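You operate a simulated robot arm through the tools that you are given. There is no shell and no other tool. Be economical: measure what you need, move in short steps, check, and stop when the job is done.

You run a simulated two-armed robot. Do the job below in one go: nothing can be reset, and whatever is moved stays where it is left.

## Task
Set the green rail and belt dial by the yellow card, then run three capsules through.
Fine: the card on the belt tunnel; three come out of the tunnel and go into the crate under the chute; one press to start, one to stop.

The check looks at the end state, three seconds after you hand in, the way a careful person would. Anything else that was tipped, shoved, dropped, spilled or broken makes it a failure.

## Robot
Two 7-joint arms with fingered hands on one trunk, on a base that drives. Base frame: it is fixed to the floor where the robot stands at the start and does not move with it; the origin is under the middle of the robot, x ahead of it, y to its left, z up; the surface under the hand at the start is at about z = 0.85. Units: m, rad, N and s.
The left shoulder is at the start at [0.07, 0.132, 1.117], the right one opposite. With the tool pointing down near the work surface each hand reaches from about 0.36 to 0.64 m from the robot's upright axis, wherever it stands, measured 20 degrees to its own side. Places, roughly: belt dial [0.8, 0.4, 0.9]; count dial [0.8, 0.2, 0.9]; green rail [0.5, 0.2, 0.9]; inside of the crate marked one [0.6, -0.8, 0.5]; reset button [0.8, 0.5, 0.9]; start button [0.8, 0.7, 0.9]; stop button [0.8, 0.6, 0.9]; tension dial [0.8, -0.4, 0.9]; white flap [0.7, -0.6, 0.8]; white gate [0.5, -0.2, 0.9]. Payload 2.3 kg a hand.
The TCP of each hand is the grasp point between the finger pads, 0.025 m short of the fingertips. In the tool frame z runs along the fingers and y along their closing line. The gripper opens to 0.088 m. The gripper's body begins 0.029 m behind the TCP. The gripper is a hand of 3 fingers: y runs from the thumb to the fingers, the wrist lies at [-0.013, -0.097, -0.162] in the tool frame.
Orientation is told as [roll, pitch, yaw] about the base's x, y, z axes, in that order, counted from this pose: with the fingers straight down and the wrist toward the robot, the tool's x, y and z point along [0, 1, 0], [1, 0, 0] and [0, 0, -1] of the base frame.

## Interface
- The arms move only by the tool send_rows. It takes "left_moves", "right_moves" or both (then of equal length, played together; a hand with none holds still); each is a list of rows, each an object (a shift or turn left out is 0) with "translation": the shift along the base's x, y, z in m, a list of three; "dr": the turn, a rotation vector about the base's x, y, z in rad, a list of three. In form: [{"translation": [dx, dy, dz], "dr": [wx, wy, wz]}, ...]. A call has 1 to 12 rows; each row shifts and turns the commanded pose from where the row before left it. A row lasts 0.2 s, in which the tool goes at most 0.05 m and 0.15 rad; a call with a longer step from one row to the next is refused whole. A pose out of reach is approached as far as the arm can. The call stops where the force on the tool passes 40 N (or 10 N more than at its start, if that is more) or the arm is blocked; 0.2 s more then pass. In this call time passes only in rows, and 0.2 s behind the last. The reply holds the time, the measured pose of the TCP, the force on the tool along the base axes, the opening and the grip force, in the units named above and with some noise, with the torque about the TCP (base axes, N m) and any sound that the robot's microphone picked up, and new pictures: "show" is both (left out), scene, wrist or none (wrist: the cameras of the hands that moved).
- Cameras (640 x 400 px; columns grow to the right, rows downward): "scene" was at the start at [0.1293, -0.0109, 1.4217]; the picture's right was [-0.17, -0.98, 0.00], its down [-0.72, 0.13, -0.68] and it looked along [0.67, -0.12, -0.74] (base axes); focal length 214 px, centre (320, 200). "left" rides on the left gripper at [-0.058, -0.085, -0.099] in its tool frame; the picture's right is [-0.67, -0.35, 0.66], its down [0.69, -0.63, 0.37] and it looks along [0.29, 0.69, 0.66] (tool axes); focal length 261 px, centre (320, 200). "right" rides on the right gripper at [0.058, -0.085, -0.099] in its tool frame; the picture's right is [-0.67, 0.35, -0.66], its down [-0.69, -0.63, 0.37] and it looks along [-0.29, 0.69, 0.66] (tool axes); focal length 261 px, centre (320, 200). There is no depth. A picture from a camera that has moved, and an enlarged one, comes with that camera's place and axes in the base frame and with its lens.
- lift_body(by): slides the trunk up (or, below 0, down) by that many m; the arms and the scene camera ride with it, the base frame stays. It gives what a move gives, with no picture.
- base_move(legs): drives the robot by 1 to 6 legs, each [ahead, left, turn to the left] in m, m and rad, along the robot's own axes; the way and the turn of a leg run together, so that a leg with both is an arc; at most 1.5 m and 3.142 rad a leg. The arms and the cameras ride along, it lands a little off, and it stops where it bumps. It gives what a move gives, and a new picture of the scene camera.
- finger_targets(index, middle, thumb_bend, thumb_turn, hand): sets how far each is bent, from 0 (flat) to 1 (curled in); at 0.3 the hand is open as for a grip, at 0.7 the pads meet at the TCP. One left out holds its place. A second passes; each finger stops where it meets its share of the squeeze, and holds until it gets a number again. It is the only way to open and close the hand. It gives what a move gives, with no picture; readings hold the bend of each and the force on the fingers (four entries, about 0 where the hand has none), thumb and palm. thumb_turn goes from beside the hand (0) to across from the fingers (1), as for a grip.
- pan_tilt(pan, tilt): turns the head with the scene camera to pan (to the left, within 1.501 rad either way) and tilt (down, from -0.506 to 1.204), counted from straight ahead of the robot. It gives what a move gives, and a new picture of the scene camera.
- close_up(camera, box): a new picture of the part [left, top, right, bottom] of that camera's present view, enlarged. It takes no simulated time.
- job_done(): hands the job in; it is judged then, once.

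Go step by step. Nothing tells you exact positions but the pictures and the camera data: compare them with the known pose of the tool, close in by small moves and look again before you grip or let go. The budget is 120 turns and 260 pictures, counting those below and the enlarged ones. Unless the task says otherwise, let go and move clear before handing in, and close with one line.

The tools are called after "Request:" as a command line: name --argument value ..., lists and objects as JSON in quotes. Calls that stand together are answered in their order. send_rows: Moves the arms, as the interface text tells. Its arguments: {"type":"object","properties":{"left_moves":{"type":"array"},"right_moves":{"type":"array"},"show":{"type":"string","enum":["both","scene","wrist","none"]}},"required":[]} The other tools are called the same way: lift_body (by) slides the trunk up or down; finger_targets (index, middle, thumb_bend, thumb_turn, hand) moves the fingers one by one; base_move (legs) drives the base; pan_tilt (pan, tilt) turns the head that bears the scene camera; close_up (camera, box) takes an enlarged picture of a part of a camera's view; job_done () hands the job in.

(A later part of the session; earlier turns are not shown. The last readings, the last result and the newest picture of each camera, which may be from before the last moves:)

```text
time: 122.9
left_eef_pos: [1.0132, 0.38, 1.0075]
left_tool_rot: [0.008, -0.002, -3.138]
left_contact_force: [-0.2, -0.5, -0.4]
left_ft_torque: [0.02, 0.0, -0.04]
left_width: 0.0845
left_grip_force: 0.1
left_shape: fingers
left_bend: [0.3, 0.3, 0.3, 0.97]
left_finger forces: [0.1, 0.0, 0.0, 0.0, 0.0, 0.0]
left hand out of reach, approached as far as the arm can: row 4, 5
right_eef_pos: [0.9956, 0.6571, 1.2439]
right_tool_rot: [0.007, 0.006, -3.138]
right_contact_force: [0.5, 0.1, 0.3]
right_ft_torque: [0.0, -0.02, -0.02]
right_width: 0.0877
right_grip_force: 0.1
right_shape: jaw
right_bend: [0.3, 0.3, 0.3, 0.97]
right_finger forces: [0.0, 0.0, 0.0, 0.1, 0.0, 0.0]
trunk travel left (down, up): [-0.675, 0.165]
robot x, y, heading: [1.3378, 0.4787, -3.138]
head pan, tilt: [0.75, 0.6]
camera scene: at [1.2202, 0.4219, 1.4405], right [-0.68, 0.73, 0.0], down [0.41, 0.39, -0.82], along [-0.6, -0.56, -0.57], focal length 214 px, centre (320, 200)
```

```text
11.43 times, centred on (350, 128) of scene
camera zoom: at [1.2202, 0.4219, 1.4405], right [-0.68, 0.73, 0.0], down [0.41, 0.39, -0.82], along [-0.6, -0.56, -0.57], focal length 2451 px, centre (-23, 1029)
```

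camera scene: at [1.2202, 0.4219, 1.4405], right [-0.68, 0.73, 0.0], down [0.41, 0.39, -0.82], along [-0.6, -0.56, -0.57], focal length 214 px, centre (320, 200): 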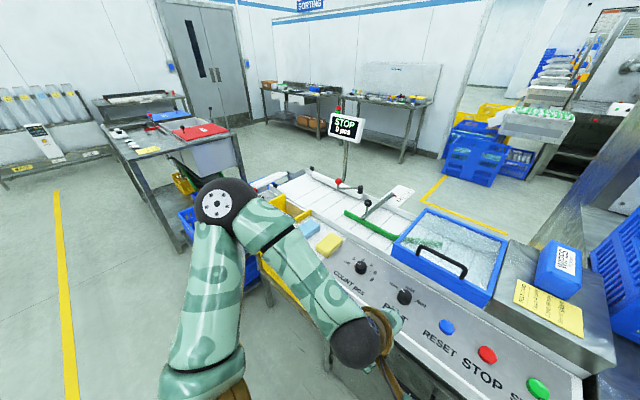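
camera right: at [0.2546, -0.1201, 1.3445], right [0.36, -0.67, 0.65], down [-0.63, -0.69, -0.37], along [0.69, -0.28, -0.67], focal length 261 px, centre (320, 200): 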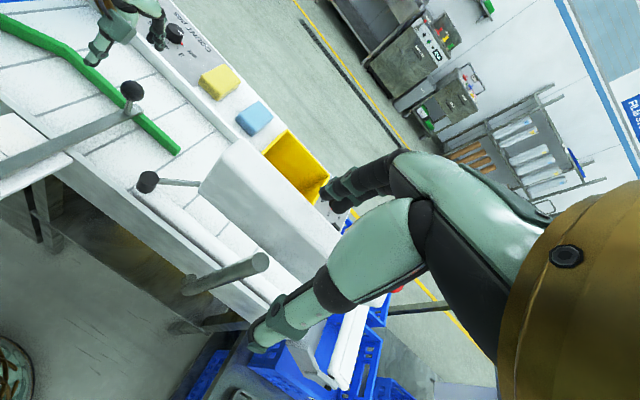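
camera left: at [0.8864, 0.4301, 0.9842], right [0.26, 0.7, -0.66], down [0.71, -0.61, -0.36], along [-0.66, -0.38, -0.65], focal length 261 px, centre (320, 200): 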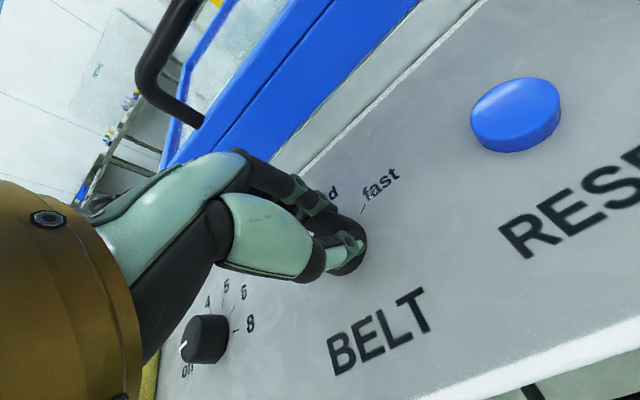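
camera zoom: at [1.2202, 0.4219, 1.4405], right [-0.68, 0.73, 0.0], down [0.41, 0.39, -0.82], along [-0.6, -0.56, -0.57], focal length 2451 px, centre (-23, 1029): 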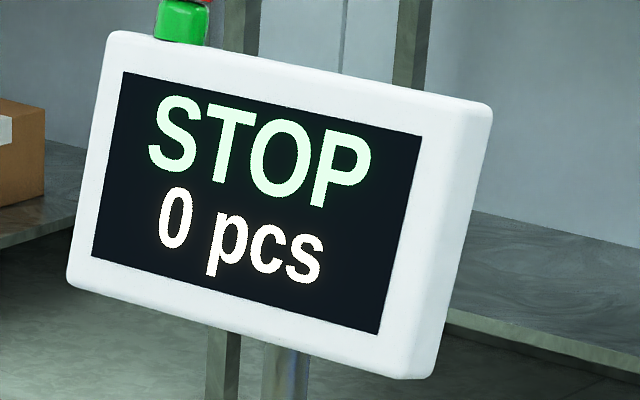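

Gate is parked open along the near edge. I'm unsure about the flap, so I'll back off and drive to the chute end for a proper look.

Request:
base_move --legs '[[-0.3, 0, 0], [0, 0.85, 0]]'

Request:
pan_tilt --pan 0.15 --tilt 0.65

Request:
close_up --camera "scene" --box '[180, 130, 440, 310]'

```text
time: 129.1
left_eef_pos: [1.3213, -0.4734, 1.0076]
left_tool_rot: [0.01, -0.004, -3.135]
left_contact_force: [-0.1, 0.4, 0.3]
left_ft_torque: [0.02, 0.0, -0.02]
left_width: 0.0846
left_grip_force: 0.0
left_shape: fingers
left_bend: [0.3, 0.3, 0.3, 0.97]
left_finger forces: [0.0, 0.1, 0.0, 0.1, 0.0, 0.0]
right_eef_pos: [1.3041, -0.198, 1.2458]
right_tool_rot: [0.007, 0.004, -3.134]
right_contact_force: [0.5, -0.3, -0.1]
right_ft_torque: [0.03, -0.01, 0.03]
right_width: 0.0877
right_grip_force: 0.1
right_shape: jaw
right_bend: [0.3, 0.3, 0.3, 0.97]
right_finger forces: [0.1, 0.1, 0.1, 0.0, 0.1, 0.1]
trunk travel left (down, up): [-0.675, 0.165]
robot x, y, heading: [1.6432, -0.3727, -3.142]
head pan, tilt: [0.75, 0.6]
camera scene: at [1.5297, -0.4328, 1.4407], right [-0.69, 0.73, 0.0], down [0.41, 0.39, -0.83], along [-0.6, -0.57, -0.56], focal length 214 px, centre (320, 200)
```

scene: 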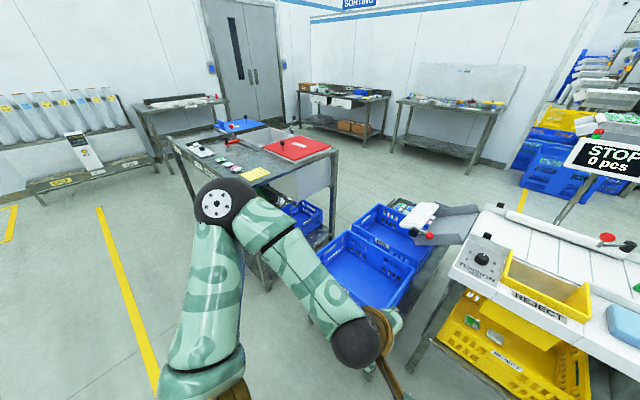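

```text
time: 130.1
left_eef_pos: [1.322, -0.4741, 1.0082]
left_tool_rot: [0.01, -0.005, -3.138]
left_contact_force: [-0.5, 0.7, 0.0]
left_ft_torque: [0.0, -0.03, 0.03]
left_width: 0.0848
left_grip_force: 0.0
left_shape: fingers
left_bend: [0.3, 0.3, 0.3, 0.97]
left_finger forces: [0.1, 0.0, 0.0, 0.0, 0.0, 0.0]
right_eef_pos: [1.3045, -0.199, 1.2454]
right_tool_rot: [0.005, 0.006, -3.137]
right_contact_force: [0.1, 0.3, 0.3]
right_ft_torque: [0.02, 0.02, 0.05]
right_width: 0.0878
right_grip_force: 0.2
right_shape: jaw
right_bend: [0.3, 0.3, 0.3, 0.97]
right_finger forces: [0.0, 0.0, 0.1, 0.1, 0.0, 0.0]
trunk travel left (down, up): [-0.675, 0.165]
robot x, y, heading: [1.6485, -0.377, -3.137]
head pan, tilt: [0.15, 0.649]
camera scene: at [1.5084, -0.3864, 1.4364], right [-0.15, 0.99, 0.0], down [0.6, 0.09, -0.8], along [-0.79, -0.12, -0.6], focal length 214 px, centre (320, 200)
```

scene: 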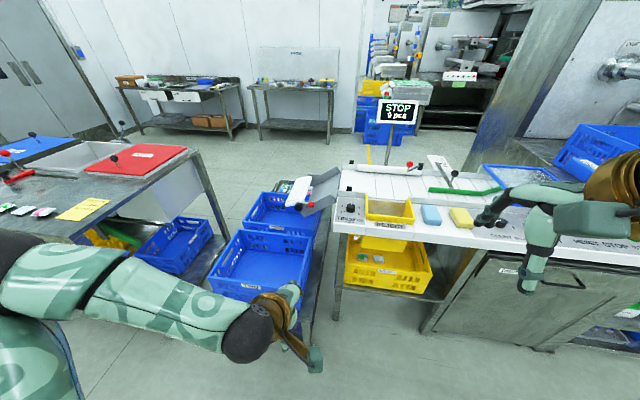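

```text
2.22 times, centred on (310, 220) of scene
camera zoom: at [1.5084, -0.3864, 1.4364], right [-0.15, 0.99, 0.0], down [0.6, 0.09, -0.8], along [-0.79, -0.12, -0.6], focal length 477 px, centre (342, 156)
```

zoom: 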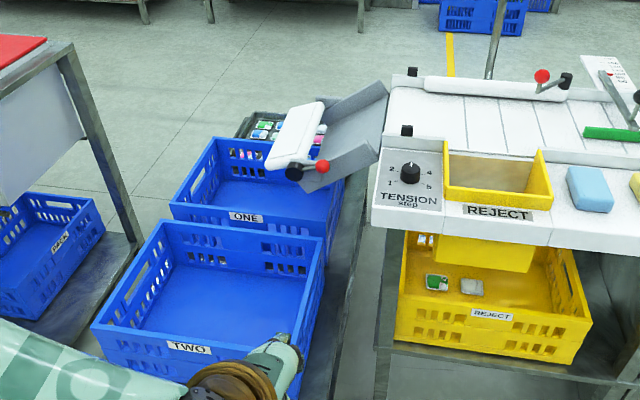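

Request:
close_up --camera "scene" --box '[275, 160, 345, 220]'

Request:
pan_tilt --pan 0.4 --tilt 0.6

Request:
close_up --camera "right" --box '[0, 0, 640, 400]'

Request:
close_up --camera "left" --box '[0, 0, 640, 400]'

```text
6.67 times, centred on (310, 190) of scene
camera zoom: at [1.5084, -0.3864, 1.4364], right [-0.15, 0.99, 0.0], down [0.6, 0.09, -0.8], along [-0.79, -0.12, -0.6], focal length 1430 px, centre (387, 267)
```

zoom: 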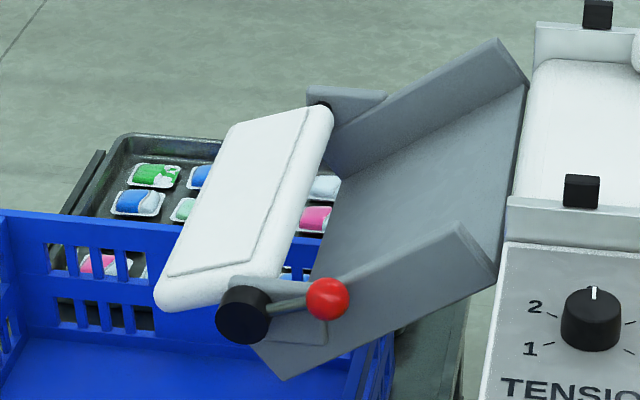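

```text
time: 130.8
left_eef_pos: [1.3206, -0.4738, 1.0086]
left_tool_rot: [0.009, -0.004, -3.136]
left_contact_force: [0.9, -0.2, 1.3]
left_ft_torque: [-0.02, -0.01, -0.02]
left_width: 0.0847
left_grip_force: 0.1
left_shape: fingers
left_bend: [0.3, 0.3, 0.3, 0.97]
left_finger forces: [0.0, 0.0, 0.0, 0.0, 0.0, 0.0]
right_eef_pos: [1.3055, -0.1979, 1.2443]
right_tool_rot: [0.005, 0.004, -3.135]
right_contact_force: [-0.1, 0.3, -0.1]
right_ft_torque: [-0.01, -0.01, 0.02]
right_width: 0.0878
right_grip_force: 0.1
right_shape: jaw
right_bend: [0.3, 0.3, 0.3, 0.97]
right_finger forces: [0.1, 0.1, 0.1, 0.1, 0.0, 0.1]
trunk travel left (down, up): [-0.675, 0.165]
robot x, y, heading: [1.6494, -0.3742, -3.136]
head pan, tilt: [0.4, 0.6]
camera scene: at [1.5128, -0.4077, 1.4407], right [-0.39, 0.92, 0.0], down [0.52, 0.22, -0.82], along [-0.76, -0.32, -0.57], focal length 214 px, centre (320, 200)
```

scene: 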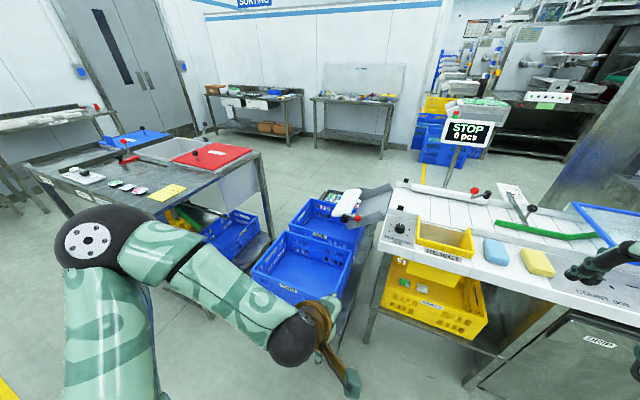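

```text
1.00 times, centred on (320, 200) of right (not enlarged: the box is as wide or as high as the picture)
camera zoom: at [1.3884, -0.2555, 1.3447], right [-0.36, 0.67, 0.65], down [0.63, 0.69, -0.37], along [-0.69, 0.28, -0.67], focal length 261 px, centre (320, 200)
```

zoom: 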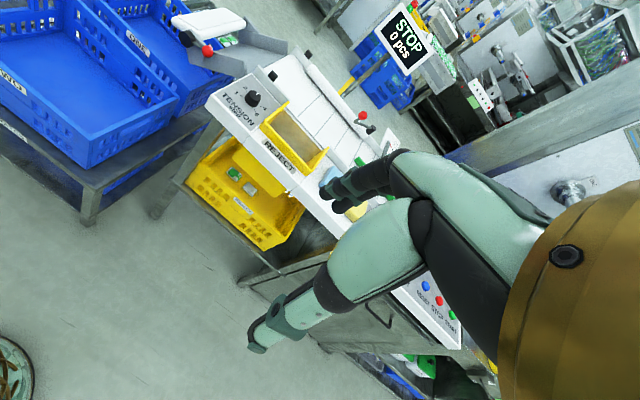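

```text
1.00 times, centred on (320, 200) of left (not enlarged: the box is as wide or as high as the picture)
camera zoom: at [1.4065, -0.4142, 1.1074], right [0.34, 0.67, -0.66], down [0.63, -0.69, -0.36], along [-0.7, -0.3, -0.66], focal length 261 px, centre (320, 200)
```

zoom: 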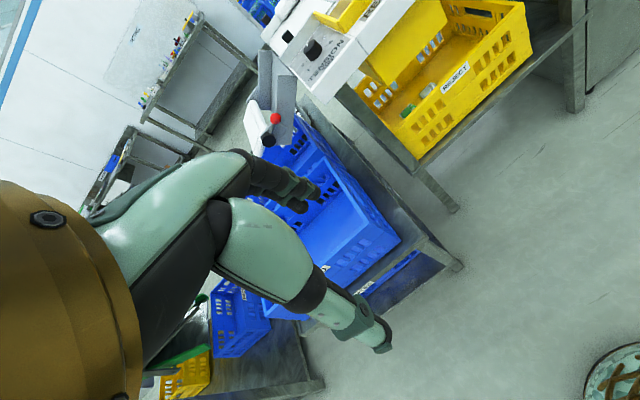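

The flap is swung up and out, so the chute drops into crate ONE, and both crates are empty. I'll drive back to the button side.

Request:
base_move --legs '[[0, -0.87, 0], [0.3, 0, 0]]'

Request:
finger_targets --hand "right" --index 0.7 --middle 0.7 --thumb_bend 0.7

Request:
pan_tilt --pan 0.0 --tilt 0.85

Request:
close_up --camera "scene" --box '[260, 150, 480, 280]'

Request:
close_up --camera "right" --box '[0, 0, 640, 400]'

```text
time: 137.1
left_eef_pos: [1.0186, 0.3999, 1.0089]
left_tool_rot: [0.008, -0.005, -3.139]
left_contact_force: [-0.3, 0.4, -0.5]
left_ft_torque: [-0.02, 0.03, 0.02]
left_width: 0.0845
left_grip_force: 0.1
left_shape: fingers
left_bend: [0.3, 0.3, 0.3, 0.97]
left_finger forces: [0.1, 0.1, 0.0, 0.0, 0.0, 0.0]
right_eef_pos: [1.0027, 0.6762, 1.2454]
right_tool_rot: [0.006, 0.002, -3.137]
right_contact_force: [0.5, -1.4, 0.1]
right_ft_torque: [0.02, -0.02, 0.04]
right_width: 0.0877
right_grip_force: 0.1
right_shape: jaw
right_bend: [0.3, 0.3, 0.3, 0.97]
right_finger forces: [0.1, 0.1, 0.0, 0.1, 0.0, 0.0]
trunk travel left (down, up): [-0.675, 0.165]
robot x, y, heading: [1.3399, 0.4988, -3.138]
head pan, tilt: [0.4, 0.6]
camera scene: at [1.2107, 0.4662, 1.4409], right [-0.39, 0.92, 0.0], down [0.52, 0.22, -0.83], along [-0.76, -0.32, -0.56], focal length 214 px, centre (320, 200)
```

scene: 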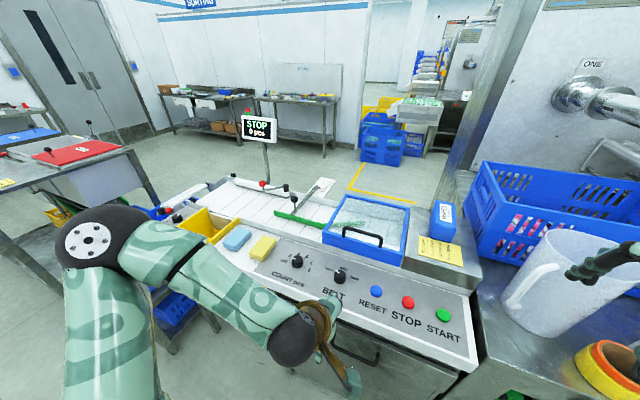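

```text
time: 138.1
left_eef_pos: [1.0184, 0.3997, 1.0082]
left_tool_rot: [0.01, -0.003, -3.138]
left_contact_force: [0.1, 0.9, -0.7]
left_ft_torque: [0.01, 0.0, -0.01]
left_width: 0.0848
left_grip_force: 0.0
left_shape: fingers
left_bend: [0.3, 0.3, 0.3, 0.97]
left_finger forces: [0.0, 0.0, 0.0, 0.1, 0.1, 0.1]
right_eef_pos: [1.0002, 0.6767, 1.2444]
right_tool_rot: [0.005, 0.004, -3.139]
right_contact_force: [0.0, 0.0, -0.2]
right_ft_torque: [0.03, 0.02, 0.0]
right_width: 0.0002
right_grip_force: 0.1
right_shape: fingers
right_bend: [0.7, 0.7, 0.7, 0.97]
right_finger forces: [0.1, 0.0, 0.0, 0.1, 0.0, 0.0]
trunk travel left (down, up): [-0.675, 0.165]
robot x, y, heading: [1.3395, 0.4981, -3.144]
head pan, tilt: [0.4, 0.6]
```

```text
time: 139.0
left_eef_pos: [1.0178, 0.4003, 1.0096]
left_tool_rot: [0.009, -0.005, -3.137]
left_contact_force: [0.1, 0.1, -0.1]
left_ft_torque: [0.01, -0.03, -0.02]
left_width: 0.0845
left_grip_force: 0.1
left_shape: fingers
left_bend: [0.3, 0.3, 0.3, 0.97]
left_finger forces: [0.0, 0.0, 0.1, 0.1, 0.1, 0.0]
right_eef_pos: [0.9999, 0.6776, 1.246]
right_tool_rot: [0.005, 0.006, -3.138]
right_contact_force: [-0.5, -0.5, -0.5]
right_ft_torque: [0.02, -0.02, -0.01]
right_width: 0.0001
right_grip_force: 0.0
right_shape: fingers
right_bend: [0.7, 0.7, 0.7, 0.97]
right_finger forces: [0.0, 0.0, 0.0, 0.0, 0.0, 0.1]
trunk travel left (down, up): [-0.675, 0.165]
robot x, y, heading: [1.3367, 0.499, -3.135]
head pan, tilt: [0.0, 0.85]
camera scene: at [1.2118, 0.5005, 1.4198], right [0.0, 1.0, 0.0], down [0.75, 0.0, -0.66], along [-0.66, 0.0, -0.75], focal length 214 px, centre (320, 200)
```

scene: 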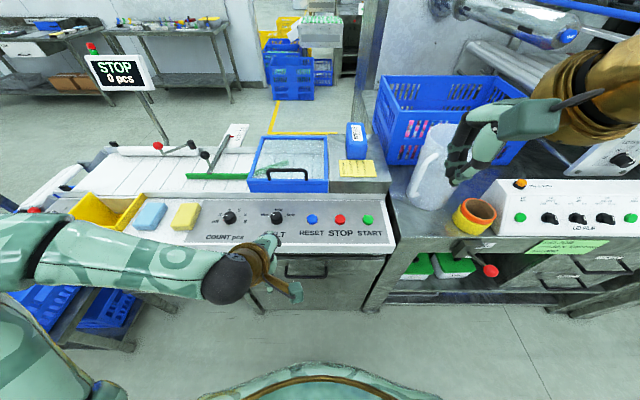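

```text
2.91 times, centred on (370, 215) of scene
camera zoom: at [1.2118, 0.5005, 1.4198], right [0.0, 1.0, 0.0], down [0.75, 0.0, -0.66], along [-0.66, 0.0, -0.75], focal length 624 px, centre (174, 156)
```

zoom: 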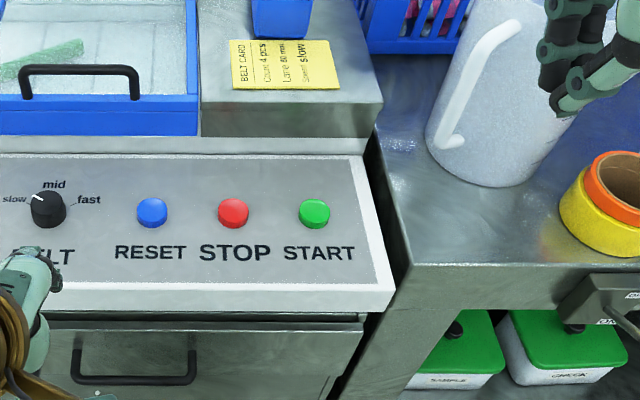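

```text
1.00 times, centred on (320, 200) of right (not enlarged: the box is as wide or as high as the picture)
camera zoom: at [1.0847, 0.6186, 1.3447], right [-0.35, 0.67, 0.65], down [0.63, 0.69, -0.37], along [-0.69, 0.28, -0.67], focal length 261 px, centre (320, 200)
```

zoom: 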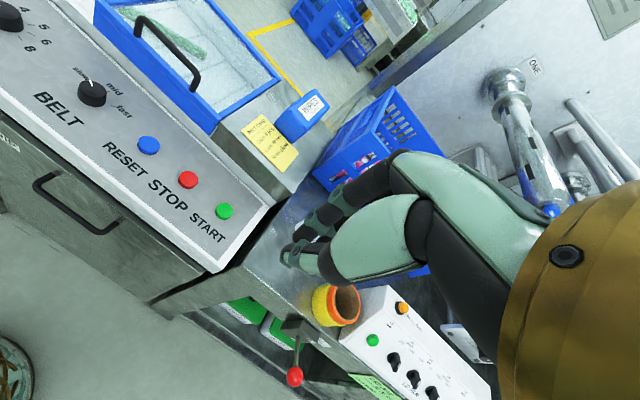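

START's top is at about [0.815, 0.650, 0.8785] and STOP's at [0.814, 0.564, 0.880]. I'll bring the closed right hand over START.

Request:
send_rows --right_moves '[{"translation": [0, 0, -0.045]}, {"translation": [0, 0, -0.045]}, {"translation": [0, 0, -0.045]}, {"translation": [0, 0, -0.045]}, {"translation": [-0.046, -0.007, 0]}, {"translation": [-0.046, -0.007, 0]}, {"translation": [-0.046, -0.007, 0]}, {"translation": [-0.047, -0.006, 0]}, {"translation": [0, 0, -0.045]}, {"translation": [0, 0, -0.04]}]' --show "both"

Request:
close_up --camera "right" --box '[160, 150, 480, 350]'

Request:
close_up --camera "scene" --box '[300, 160, 420, 250]'

```text
time: 141.2
left_eef_pos: [1.0168, 0.3994, 1.0084]
left_tool_rot: [0.009, -0.003, -3.137]
left_contact_force: [-0.4, -0.2, -0.1]
left_ft_torque: [-0.02, -0.03, 0.02]
left_width: 0.0847
left_grip_force: 0.1
left_shape: fingers
left_bend: [0.3, 0.3, 0.3, 0.97]
left_finger forces: [0.0, 0.0, 0.0, 0.1, 0.0, 0.0]
right_eef_pos: [0.8147, 0.6498, 0.9808]
right_tool_rot: [0.005, 0.004, -3.139]
right_contact_force: [0.5, 0.4, -0.1]
right_ft_torque: [0.0, 0.01, -0.01]
right_width: 0.0004
right_grip_force: 0.1
right_shape: fingers
right_bend: [0.7, 0.7, 0.7, 0.97]
right_finger forces: [0.0, 0.0, 0.0, 0.1, 0.1, 0.0]
trunk travel left (down, up): [-0.675, 0.165]
robot x, y, heading: [1.3395, 0.5, -3.136]
head pan, tilt: [0.0, 0.85]
camera scene: at [1.211, 0.5003, 1.4197], right [0.0, 1.0, 0.0], down [0.75, 0.0, -0.66], along [-0.66, 0.0, -0.75], focal length 214 px, centre (320, 200)
camera right: at [0.8978, 0.5912, 1.0812], right [-0.35, 0.67, 0.65], down [0.63, 0.69, -0.37], along [-0.69, 0.28, -0.67], focal length 261 px, centre (320, 200)
```

scene: 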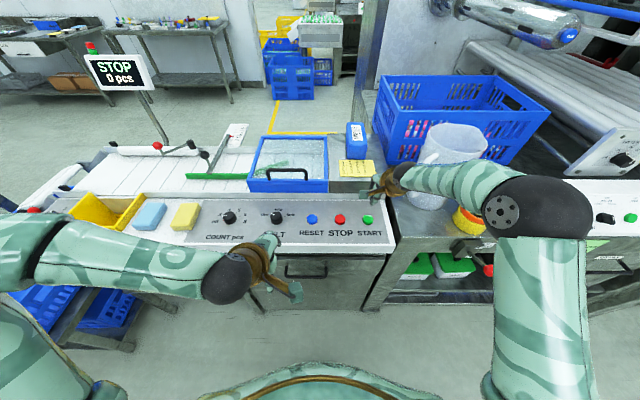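
right: 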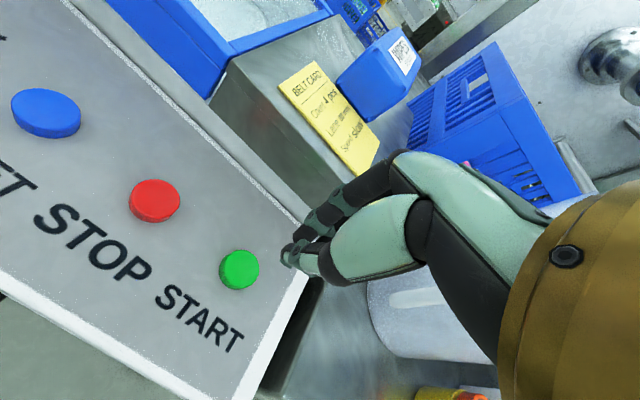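

```text
2.00 times, centred on (320, 250) of right
camera zoom: at [0.8978, 0.5912, 1.0812], right [-0.35, 0.67, 0.65], down [0.63, 0.69, -0.37], along [-0.69, 0.28, -0.67], focal length 521 px, centre (320, 100)
```

zoom: 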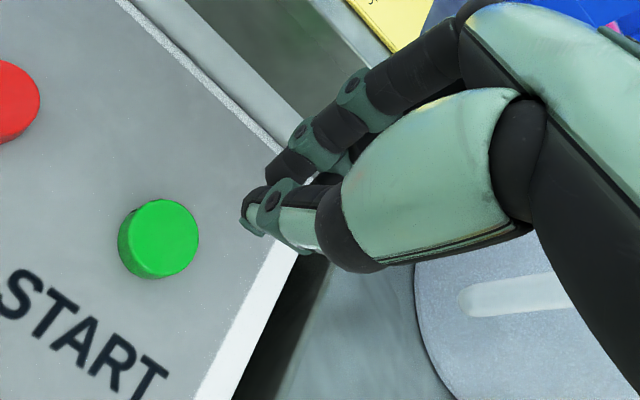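

```text
4.44 times, centred on (360, 205) of scene
camera zoom: at [1.211, 0.5003, 1.4197], right [0.0, 1.0, 0.0], down [0.75, 0.0, -0.66], along [-0.66, 0.0, -0.75], focal length 953 px, centre (142, 178)
```

zoom: 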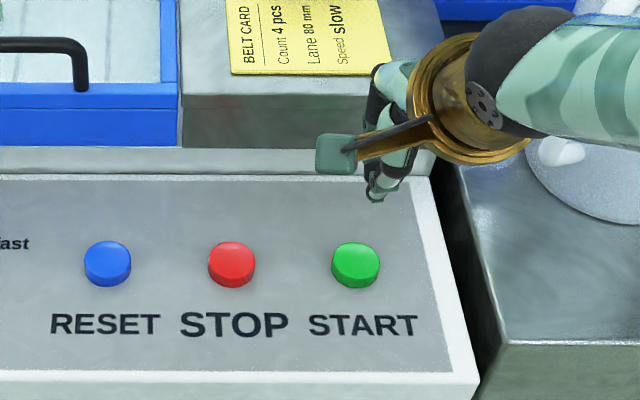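

Aligned over START. I'll turn the head so that belt, display and buttons are all in view, and lower to just above the button.

Request:
pan_tilt --pan 0.4 --tilt 0.7

Request:
send_rows --right_moves '[{"translation": [0, 0, -0.045]}, {"translation": [0, 0, -0.018]}]' --show "wrist"

Request:
close_up --camera "scene" --box '[360, 220, 480, 310]'

```text
time: 142.0
left_eef_pos: [1.018, 0.4, 1.0071]
left_tool_rot: [0.01, -0.004, -3.138]
left_contact_force: [-0.3, -0.4, -0.1]
left_ft_torque: [0.01, -0.01, -0.02]
left_width: 0.0846
left_grip_force: 0.0
left_shape: fingers
left_bend: [0.3, 0.3, 0.3, 0.97]
left_finger forces: [0.0, 0.0, 0.0, 0.0, 0.0, 0.0]
right_eef_pos: [0.8138, 0.6496, 0.9833]
right_tool_rot: [0.009, 0.003, -3.139]
right_contact_force: [0.2, -0.2, 0.3]
right_ft_torque: [0.03, 0.01, 0.01]
right_width: 0.0
right_grip_force: 0.0
right_shape: fingers
right_bend: [0.7, 0.7, 0.7, 0.97]
right_finger forces: [0.1, 0.0, 0.1, 0.0, 0.0, 0.1]
trunk travel left (down, up): [-0.675, 0.165]
robot x, y, heading: [1.3426, 0.4984, -3.132]
head pan, tilt: [0.4, 0.7]
camera scene: at [1.2118, 0.4677, 1.432], right [-0.39, 0.92, 0.0], down [0.59, 0.25, -0.76], along [-0.7, -0.3, -0.64], focal length 214 px, centre (320, 200)
```

scene: 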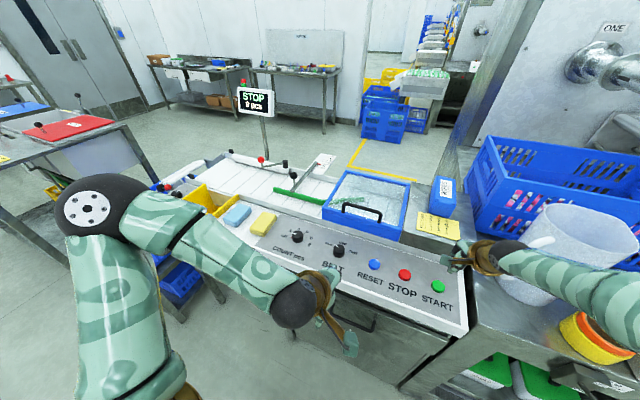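

```text
time: 142.6
left_eef_pos: [1.0171, 0.4009, 1.009]
left_tool_rot: [0.009, -0.004, -3.139]
left_contact_force: [0.6, -0.2, 0.7]
left_ft_torque: [0.02, 0.02, 0.02]
left_width: 0.0848
left_grip_force: 0.0
left_shape: fingers
left_bend: [0.3, 0.3, 0.3, 0.97]
left_finger forces: [0.0, 0.1, 0.0, 0.1, 0.0, 0.0]
right_eef_pos: [0.815, 0.6492, 0.9174]
right_tool_rot: [0.005, 0.003, -3.138]
right_contact_force: [0.3, -0.3, -1.0]
right_ft_torque: [0.02, 0.01, 0.0]
right_width: 0.0001
right_grip_force: 0.0
right_shape: fingers
right_bend: [0.7, 0.7, 0.7, 0.97]
right_finger forces: [0.0, 0.0, 0.0, 0.0, 0.1, 0.1]
trunk travel left (down, up): [-0.675, 0.165]
robot x, y, heading: [1.3367, 0.497, -3.143]
head pan, tilt: [0.4, 0.7]
camera right: at [0.8988, 0.5911, 1.0175], right [-0.35, 0.67, 0.65], down [0.63, 0.69, -0.37], along [-0.69, 0.28, -0.67], focal length 261 px, centre (320, 200)
```

right: 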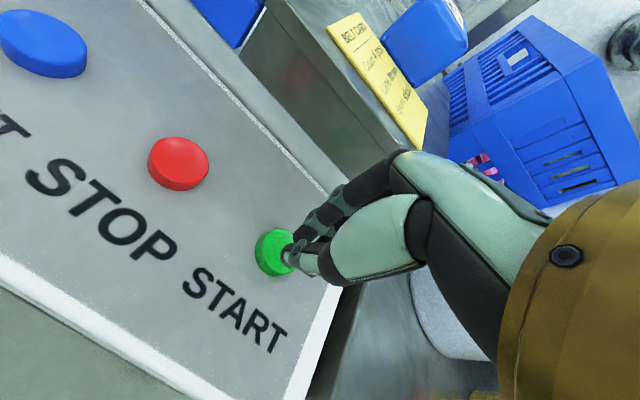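

```text
4.44 times, centred on (420, 265) of scene
camera zoom: at [1.2114, 0.4676, 1.432], right [-0.39, 0.92, 0.0], down [0.59, 0.25, -0.76], along [-0.7, -0.3, -0.64], focal length 953 px, centre (-124, -89)
```

zoom: 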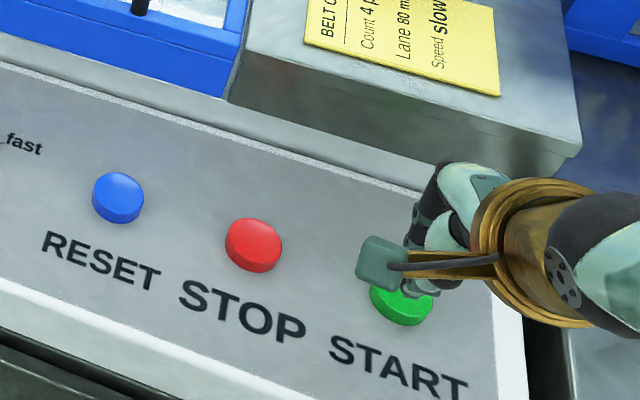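

I'll shift 5 mm toward the button centre and press in small steps.

Request:
send_rows --right_moves '[{"translation": [0.001, -0.005, -0.006]}, {"translation": [0, 0, -0.005]}, {"translation": [0, 0, -0.004]}]' --show "scene"

Request:
close_up --camera "scene" --box '[230, 75, 290, 125]'

```text
time: 143.4
left_eef_pos: [1.0175, 0.4005, 1.008]
left_tool_rot: [0.009, -0.003, -3.138]
left_contact_force: [0.7, -0.1, 1.2]
left_ft_torque: [-0.01, -0.03, 0.01]
left_width: 0.0848
left_grip_force: 0.0
left_shape: fingers
left_bend: [0.3, 0.3, 0.3, 0.97]
left_finger forces: [0.1, 0.0, 0.0, 0.1, 0.1, 0.0]
right_eef_pos: [0.8158, 0.6444, 0.9022]
right_tool_rot: [0.005, 0.006, -3.138]
right_contact_force: [0.2, -0.6, -0.1]
right_ft_torque: [-0.01, 0.02, -0.01]
right_width: 0.0001
right_grip_force: 0.0
right_shape: fingers
right_bend: [0.7, 0.7, 0.7, 0.97]
right_finger forces: [0.0, 0.0, 0.0, 0.1, 0.1, 0.1]
trunk travel left (down, up): [-0.675, 0.165]
robot x, y, heading: [1.3412, 0.4975, -3.14]
head pan, tilt: [0.4, 0.7]
camera scene: at [1.2117, 0.4676, 1.4321], right [-0.39, 0.92, 0.0], down [0.59, 0.25, -0.76], along [-0.7, -0.3, -0.64], focal length 214 px, centre (320, 200)
```

scene: 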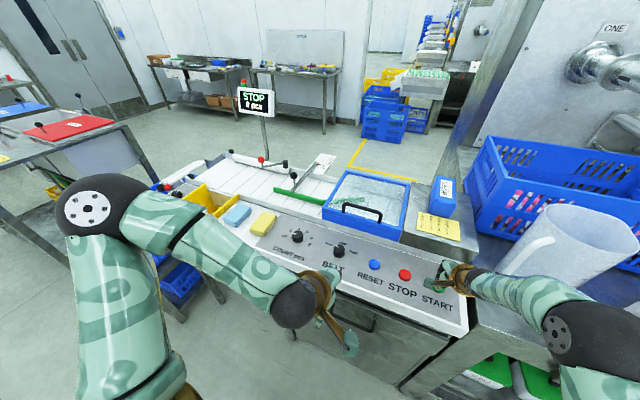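

```text
8.00 times, centred on (260, 100) of scene
camera zoom: at [1.2117, 0.4676, 1.4321], right [-0.39, 0.92, 0.0], down [0.59, 0.25, -0.76], along [-0.7, -0.3, -0.64], focal length 1716 px, centre (800, 1000)
```

zoom: 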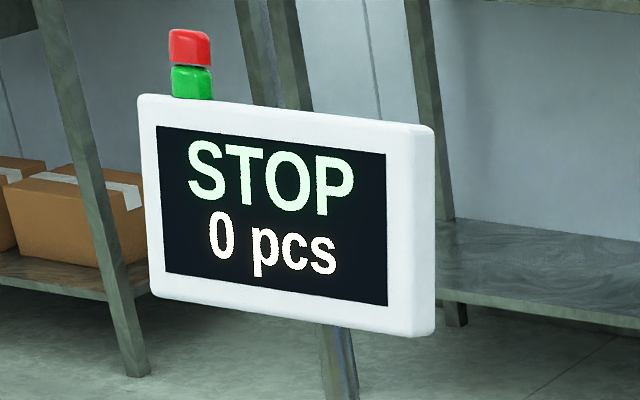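

Request:
send_rows --right_moves '[{"translation": [0, 0, -0.004]}, {"translation": [0, 0, -0.004]}]' --show "none"

Request:
close_up --camera "scene" --box '[230, 75, 290, 125]'

```text
time: 144.0
left_eef_pos: [1.0181, 0.4001, 1.0087]
left_tool_rot: [0.008, -0.003, -3.138]
left_contact_force: [0.6, -0.6, -0.4]
left_ft_torque: [0.0, -0.04, 0.03]
left_width: 0.0844
left_grip_force: 0.0
left_shape: fingers
left_bend: [0.3, 0.3, 0.3, 0.97]
left_finger forces: [0.0, 0.1, 0.1, 0.1, 0.0, 0.0]
right_eef_pos: [0.8162, 0.6444, 0.895]
right_tool_rot: [0.003, 0.006, -3.14]
right_contact_force: [-0.1, -0.4, -0.3]
right_ft_torque: [-0.01, -0.04, -0.03]
right_width: 0.0
right_grip_force: 0.1
right_shape: fingers
right_bend: [0.7, 0.7, 0.7, 0.97]
right_finger forces: [0.0, 0.0, 0.0, 0.1, 0.0, 0.0]
trunk travel left (down, up): [-0.675, 0.165]
robot x, y, heading: [1.339, 0.4984, -3.139]
head pan, tilt: [0.4, 0.7]
```

```text
8.00 times, centred on (260, 100) of scene
camera zoom: at [1.2116, 0.4675, 1.432], right [-0.39, 0.92, 0.0], down [0.59, 0.25, -0.76], along [-0.7, -0.3, -0.64], focal length 1716 px, centre (800, 1000)
```

zoom: 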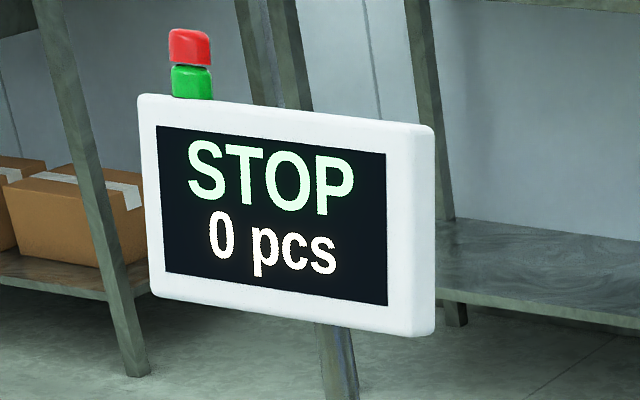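

Request:
close_up --camera "right" --box '[220, 180, 360, 300]'

Request:
close_up --camera "scene" --box '[410, 250, 470, 310]'

```text
3.33 times, centred on (290, 240) of right
camera zoom: at [0.9006, 0.5864, 0.994], right [-0.35, 0.67, 0.65], down [0.63, 0.69, -0.37], along [-0.69, 0.28, -0.67], focal length 869 px, centre (420, 67)
```

zoom: 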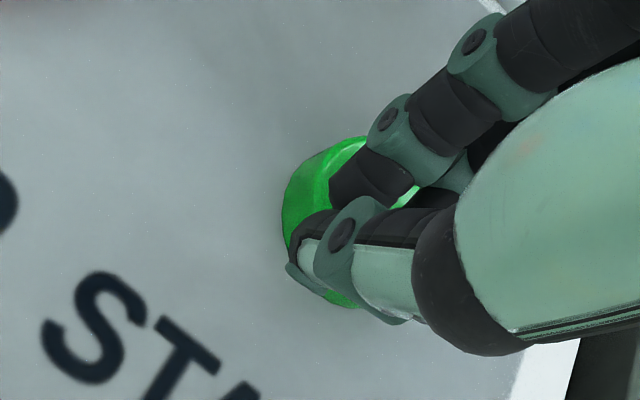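

```text
6.67 times, centred on (440, 280) of scene
camera zoom: at [1.2116, 0.4675, 1.432], right [-0.39, 0.92, 0.0], down [0.59, 0.25, -0.76], along [-0.7, -0.3, -0.64], focal length 1430 px, centre (-480, -333)
```

zoom: 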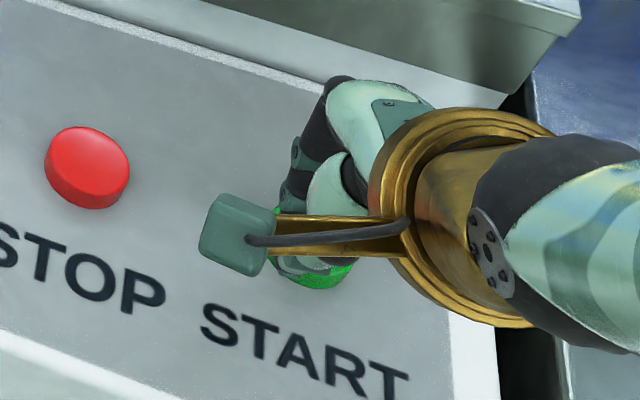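

Well centred over the button. I'll keep going down in small steps.

Request:
send_rows --right_moves '[{"translation": [0, 0, -0.003]}, {"translation": [0, 0, -0.003]}]' --show "none"

Request:
close_up --camera "scene" --box '[230, 75, 290, 125]'

```text
time: 144.6
left_eef_pos: [1.0164, 0.4016, 1.0087]
left_tool_rot: [0.008, -0.003, -3.137]
left_contact_force: [0.8, 1.1, -0.2]
left_ft_torque: [-0.03, 0.01, 0.03]
left_width: 0.0845
left_grip_force: 0.0
left_shape: fingers
left_bend: [0.3, 0.3, 0.3, 0.97]
left_finger forces: [0.1, 0.1, 0.0, 0.0, 0.0, 0.0]
right_eef_pos: [0.8164, 0.6442, 0.8884]
right_tool_rot: [0.004, 0.005, -3.137]
right_contact_force: [-0.3, 0.2, 0.5]
right_ft_torque: [-0.02, 0.04, 0.01]
right_width: 0.0
right_grip_force: 0.1
right_shape: fingers
right_bend: [0.7, 0.7, 0.7, 0.97]
right_finger forces: [0.0, 0.1, 0.1, 0.0, 0.1, 0.0]
trunk travel left (down, up): [-0.675, 0.165]
robot x, y, heading: [1.3397, 0.4998, -3.141]
head pan, tilt: [0.4, 0.7]
```

```text
8.00 times, centred on (260, 100) of scene
camera zoom: at [1.2116, 0.4675, 1.432], right [-0.39, 0.92, 0.0], down [0.59, 0.25, -0.76], along [-0.7, -0.3, -0.64], focal length 1716 px, centre (800, 1000)
```

zoom: 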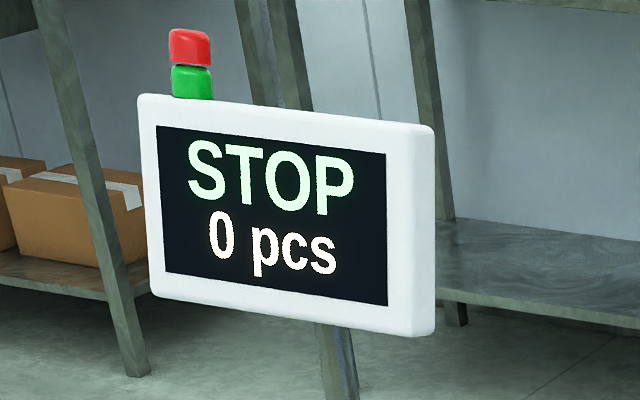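

Request:
send_rows --right_moves '[{"translation": [0, 0, -0.003]}, {"translation": [0, 0, -0.003]}]' --show "none"

Request:
close_up --camera "scene" --box '[230, 75, 290, 125]'

```text
time: 145.2
left_eef_pos: [1.0171, 0.4009, 1.0087]
left_tool_rot: [0.009, -0.004, -3.14]
left_contact_force: [0.4, 0.9, 0.1]
left_ft_torque: [-0.01, 0.0, 0.03]
left_width: 0.0849
left_grip_force: 0.1
left_shape: fingers
left_bend: [0.3, 0.3, 0.3, 0.97]
left_finger forces: [0.0, 0.1, 0.1, 0.0, 0.0, 0.0]
right_eef_pos: [0.8167, 0.6447, 0.8817]
right_tool_rot: [0.005, 0.003, -3.138]
right_contact_force: [-0.9, 0.9, 3.0]
right_ft_torque: [-0.01, -0.01, -0.04]
right_width: 0.0001
right_grip_force: 1.9
right_shape: fingers
right_bend: [0.7, 0.7, 0.7, 0.97]
right_finger forces: [2.8, 0.7, 0.0, 0.1, 0.0, 0.0]
trunk travel left (down, up): [-0.675, 0.165]
robot x, y, heading: [1.3397, 0.497, -3.147]
head pan, tilt: [0.4, 0.7]
heard: click
```

```text
8.00 times, centred on (260, 100) of scene
camera zoom: at [1.2126, 0.4675, 1.4322], right [-0.39, 0.92, 0.0], down [0.59, 0.25, -0.77], along [-0.7, -0.3, -0.64], focal length 1716 px, centre (800, 1000)
```

zoom: 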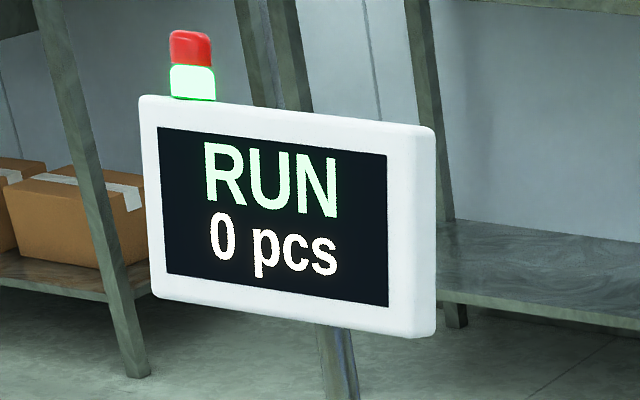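

Click heard and the display shows RUN. I'll lift off START and hover over STOP.

Request:
send_rows --right_moves '[{"translation": [0, 0, 0.035]}, {"translation": [-0.001, -0.0434, 0]}, {"translation": [-0.001, -0.0434, 0]}, {"translation": [0, 0, -0.022]}]' --show "both"

Request:
close_up --camera "scene" --box '[150, 75, 450, 265]'

```text
time: 146.2
left_eef_pos: [1.0171, 0.4012, 1.0088]
left_tool_rot: [0.01, -0.003, -3.139]
left_contact_force: [0.2, -0.6, -0.2]
left_ft_torque: [0.0, -0.03, 0.01]
left_width: 0.0844
left_grip_force: 0.0
left_shape: fingers
left_bend: [0.3, 0.3, 0.3, 0.97]
left_finger forces: [0.0, 0.0, 0.0, 0.1, 0.0, 0.0]
right_eef_pos: [0.8149, 0.558, 0.8959]
right_tool_rot: [0.007, 0.005, -3.139]
right_contact_force: [0.7, -0.7, 0.3]
right_ft_torque: [0.01, -0.02, -0.02]
right_width: 0.0002
right_grip_force: 0.0
right_shape: fingers
right_bend: [0.7, 0.7, 0.7, 0.97]
right_finger forces: [0.0, 0.0, 0.0, 0.0, 0.0, 0.0]
trunk travel left (down, up): [-0.675, 0.165]
robot x, y, heading: [1.3415, 0.4981, -3.139]
head pan, tilt: [0.4, 0.7]
camera scene: at [1.2111, 0.4687, 1.432], right [-0.39, 0.92, 0.0], down [0.59, 0.25, -0.76], along [-0.7, -0.3, -0.64], focal length 214 px, centre (320, 200)
camera right: at [0.8992, 0.4998, 0.9952], right [-0.35, 0.67, 0.65], down [0.63, 0.69, -0.37], along [-0.69, 0.28, -0.67], focal length 261 px, centre (320, 200)
```

scene: 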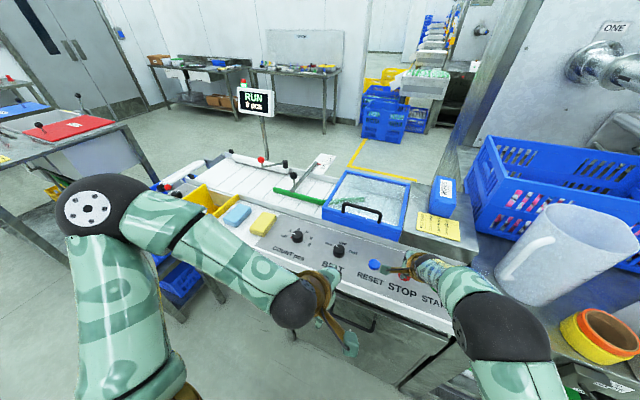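
right: 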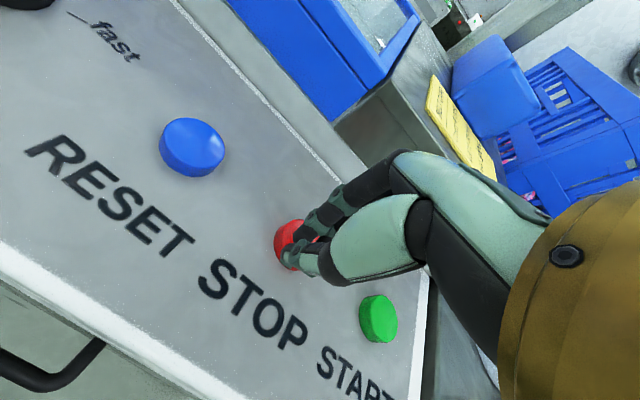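

```text
2.11 times, centred on (300, 170) of scene
camera zoom: at [1.2111, 0.4687, 1.432], right [-0.39, 0.92, 0.0], down [0.59, 0.25, -0.76], along [-0.7, -0.3, -0.64], focal length 452 px, centre (362, 263)
```

zoom: 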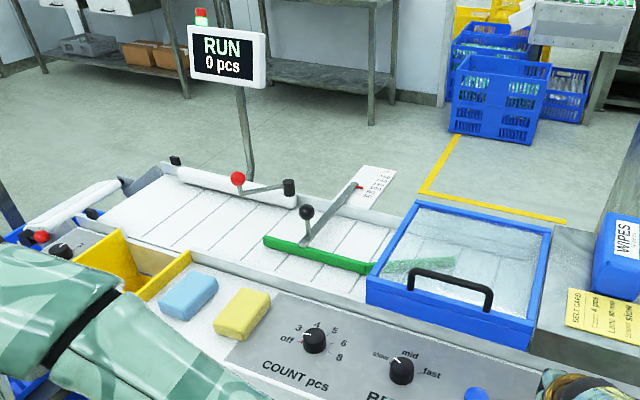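

Belt running and the right hand is over STOP. I'll wait and watch for capsules.

Request:
send_rows --right_moves '[{}, {}, {}, {}]' --show "none"

Request:
close_up --camera "scene" --box '[150, 75, 450, 265]'

```text
time: 147.2
left_eef_pos: [1.0172, 0.4004, 1.0094]
left_tool_rot: [0.01, -0.005, -3.138]
left_contact_force: [0.3, 0.1, -0.1]
left_ft_torque: [0.0, 0.0, 0.04]
left_width: 0.0849
left_grip_force: 0.0
left_shape: fingers
left_bend: [0.3, 0.3, 0.3, 0.97]
left_finger forces: [0.0, 0.1, 0.1, 0.1, 0.0, 0.0]
right_eef_pos: [0.8156, 0.5563, 0.8958]
right_tool_rot: [0.006, 0.004, -3.138]
right_contact_force: [0.2, 0.6, 0.3]
right_ft_torque: [0.04, -0.01, -0.03]
right_width: 0.0002
right_grip_force: 0.1
right_shape: fingers
right_bend: [0.7, 0.7, 0.7, 0.97]
right_finger forces: [0.0, 0.0, 0.0, 0.0, 0.0, 0.0]
trunk travel left (down, up): [-0.675, 0.165]
robot x, y, heading: [1.3392, 0.5021, -3.144]
head pan, tilt: [0.4, 0.7]
```

```text
2.11 times, centred on (300, 170) of scene
camera zoom: at [1.2117, 0.4674, 1.432], right [-0.39, 0.92, 0.0], down [0.59, 0.25, -0.76], along [-0.7, -0.3, -0.64], focal length 452 px, centre (362, 263)
```

zoom: 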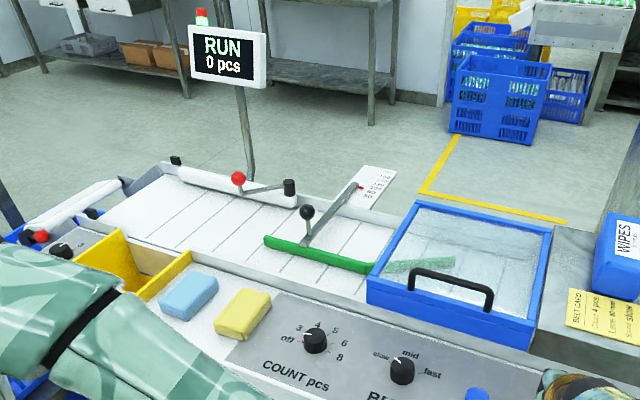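

Request:
send_rows --right_moves '[{}, {}, {}, {}, {}, {}, {}, {}, {}, {}]' --show "none"

Request:
close_up --camera "scene" --box '[150, 75, 450, 265]'

```text
time: 149.4
left_eef_pos: [1.0178, 0.3998, 1.0073]
left_tool_rot: [0.007, -0.004, -3.139]
left_contact_force: [-1.0, 0.0, -0.2]
left_ft_torque: [0.0, 0.02, 0.03]
left_width: 0.0846
left_grip_force: 0.0
left_shape: fingers
left_bend: [0.3, 0.3, 0.3, 0.97]
left_finger forces: [0.0, 0.0, 0.0, 0.0, 0.0, 0.1]
right_eef_pos: [0.8163, 0.5573, 0.8958]
right_tool_rot: [0.006, 0.006, -3.137]
right_contact_force: [0.3, -0.5, 0.3]
right_ft_torque: [-0.03, -0.01, 0.02]
right_width: 0.0
right_grip_force: 0.1
right_shape: fingers
right_bend: [0.7, 0.7, 0.7, 0.97]
right_finger forces: [0.0, 0.0, 0.0, 0.1, 0.0, 0.0]
trunk travel left (down, up): [-0.675, 0.165]
robot x, y, heading: [1.3398, 0.4967, -3.142]
head pan, tilt: [0.4, 0.7]
```

```text
2.11 times, centred on (300, 170) of scene
camera zoom: at [1.2117, 0.4674, 1.432], right [-0.39, 0.92, 0.0], down [0.59, 0.25, -0.76], along [-0.7, -0.3, -0.64], focal length 452 px, centre (362, 263)
```

zoom: 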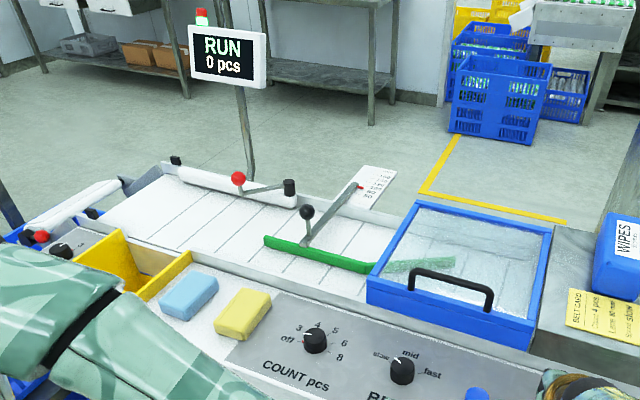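

Request:
send_rows --right_moves '[{}, {}, {}, {}, {}, {}, {}, {}, {}, {}]' --show "none"

Request:
close_up --camera "scene" --box '[150, 75, 450, 265]'

```text
time: 151.6
left_eef_pos: [1.0173, 0.4003, 1.0099]
left_tool_rot: [0.008, -0.005, -3.137]
left_contact_force: [0.0, 0.1, 0.0]
left_ft_torque: [0.01, 0.0, -0.03]
left_width: 0.0846
left_grip_force: 0.0
left_shape: fingers
left_bend: [0.3, 0.3, 0.3, 0.97]
left_finger forces: [0.0, 0.0, 0.0, 0.1, 0.1, 0.0]
right_eef_pos: [0.8152, 0.5569, 0.8946]
right_tool_rot: [0.005, 0.006, -3.138]
right_contact_force: [-0.4, 0.4, -0.6]
right_ft_torque: [-0.02, -0.02, -0.01]
right_width: 0.0
right_grip_force: 0.0
right_shape: fingers
right_bend: [0.7, 0.7, 0.7, 0.97]
right_finger forces: [0.1, 0.1, 0.0, 0.0, 0.0, 0.1]
trunk travel left (down, up): [-0.675, 0.165]
robot x, y, heading: [1.3414, 0.5006, -3.134]
head pan, tilt: [0.4, 0.7]
```

```text
2.11 times, centred on (300, 170) of scene
camera zoom: at [1.2117, 0.4674, 1.432], right [-0.39, 0.92, 0.0], down [0.59, 0.25, -0.76], along [-0.7, -0.3, -0.64], focal length 452 px, centre (362, 263)
```

zoom: 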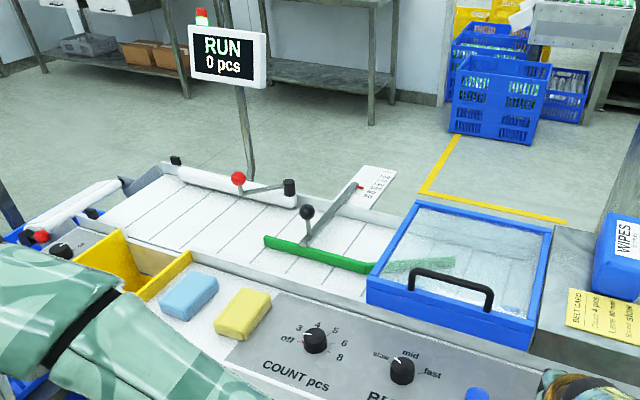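

Request:
send_rows --right_moves '[{}, {}, {}, {}, {}, {}, {}, {}, {}, {}, {}, {}]' --show "none"

Request:
close_up --camera "scene" --box '[150, 75, 450, 265]'

```text
time: 154.2
left_eef_pos: [1.0177, 0.401, 1.0089]
left_tool_rot: [0.008, -0.003, -3.139]
left_contact_force: [-0.6, 0.3, -0.2]
left_ft_torque: [-0.04, -0.02, 0.01]
left_width: 0.0846
left_grip_force: 0.1
left_shape: fingers
left_bend: [0.3, 0.3, 0.3, 0.97]
left_finger forces: [0.0, 0.0, 0.1, 0.0, 0.0, 0.1]
right_eef_pos: [0.8152, 0.5574, 0.8958]
right_tool_rot: [0.005, 0.004, -3.139]
right_contact_force: [0.9, -0.4, 0.1]
right_ft_torque: [0.01, -0.01, -0.02]
right_width: 0.0002
right_grip_force: 0.0
right_shape: fingers
right_bend: [0.7, 0.7, 0.7, 0.97]
right_finger forces: [0.0, 0.1, 0.0, 0.0, 0.0, 0.0]
trunk travel left (down, up): [-0.675, 0.165]
robot x, y, heading: [1.3406, 0.4971, -3.139]
head pan, tilt: [0.4, 0.7]
```

```text
2.11 times, centred on (300, 170) of scene
camera zoom: at [1.2117, 0.4674, 1.432], right [-0.39, 0.92, 0.0], down [0.59, 0.25, -0.76], along [-0.7, -0.3, -0.64], focal length 452 px, centre (362, 263)
```

zoom: 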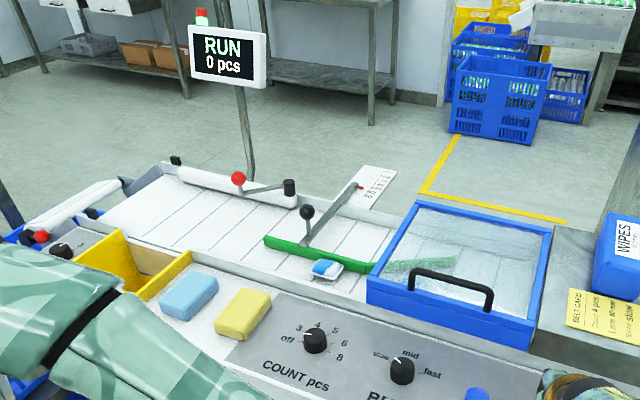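

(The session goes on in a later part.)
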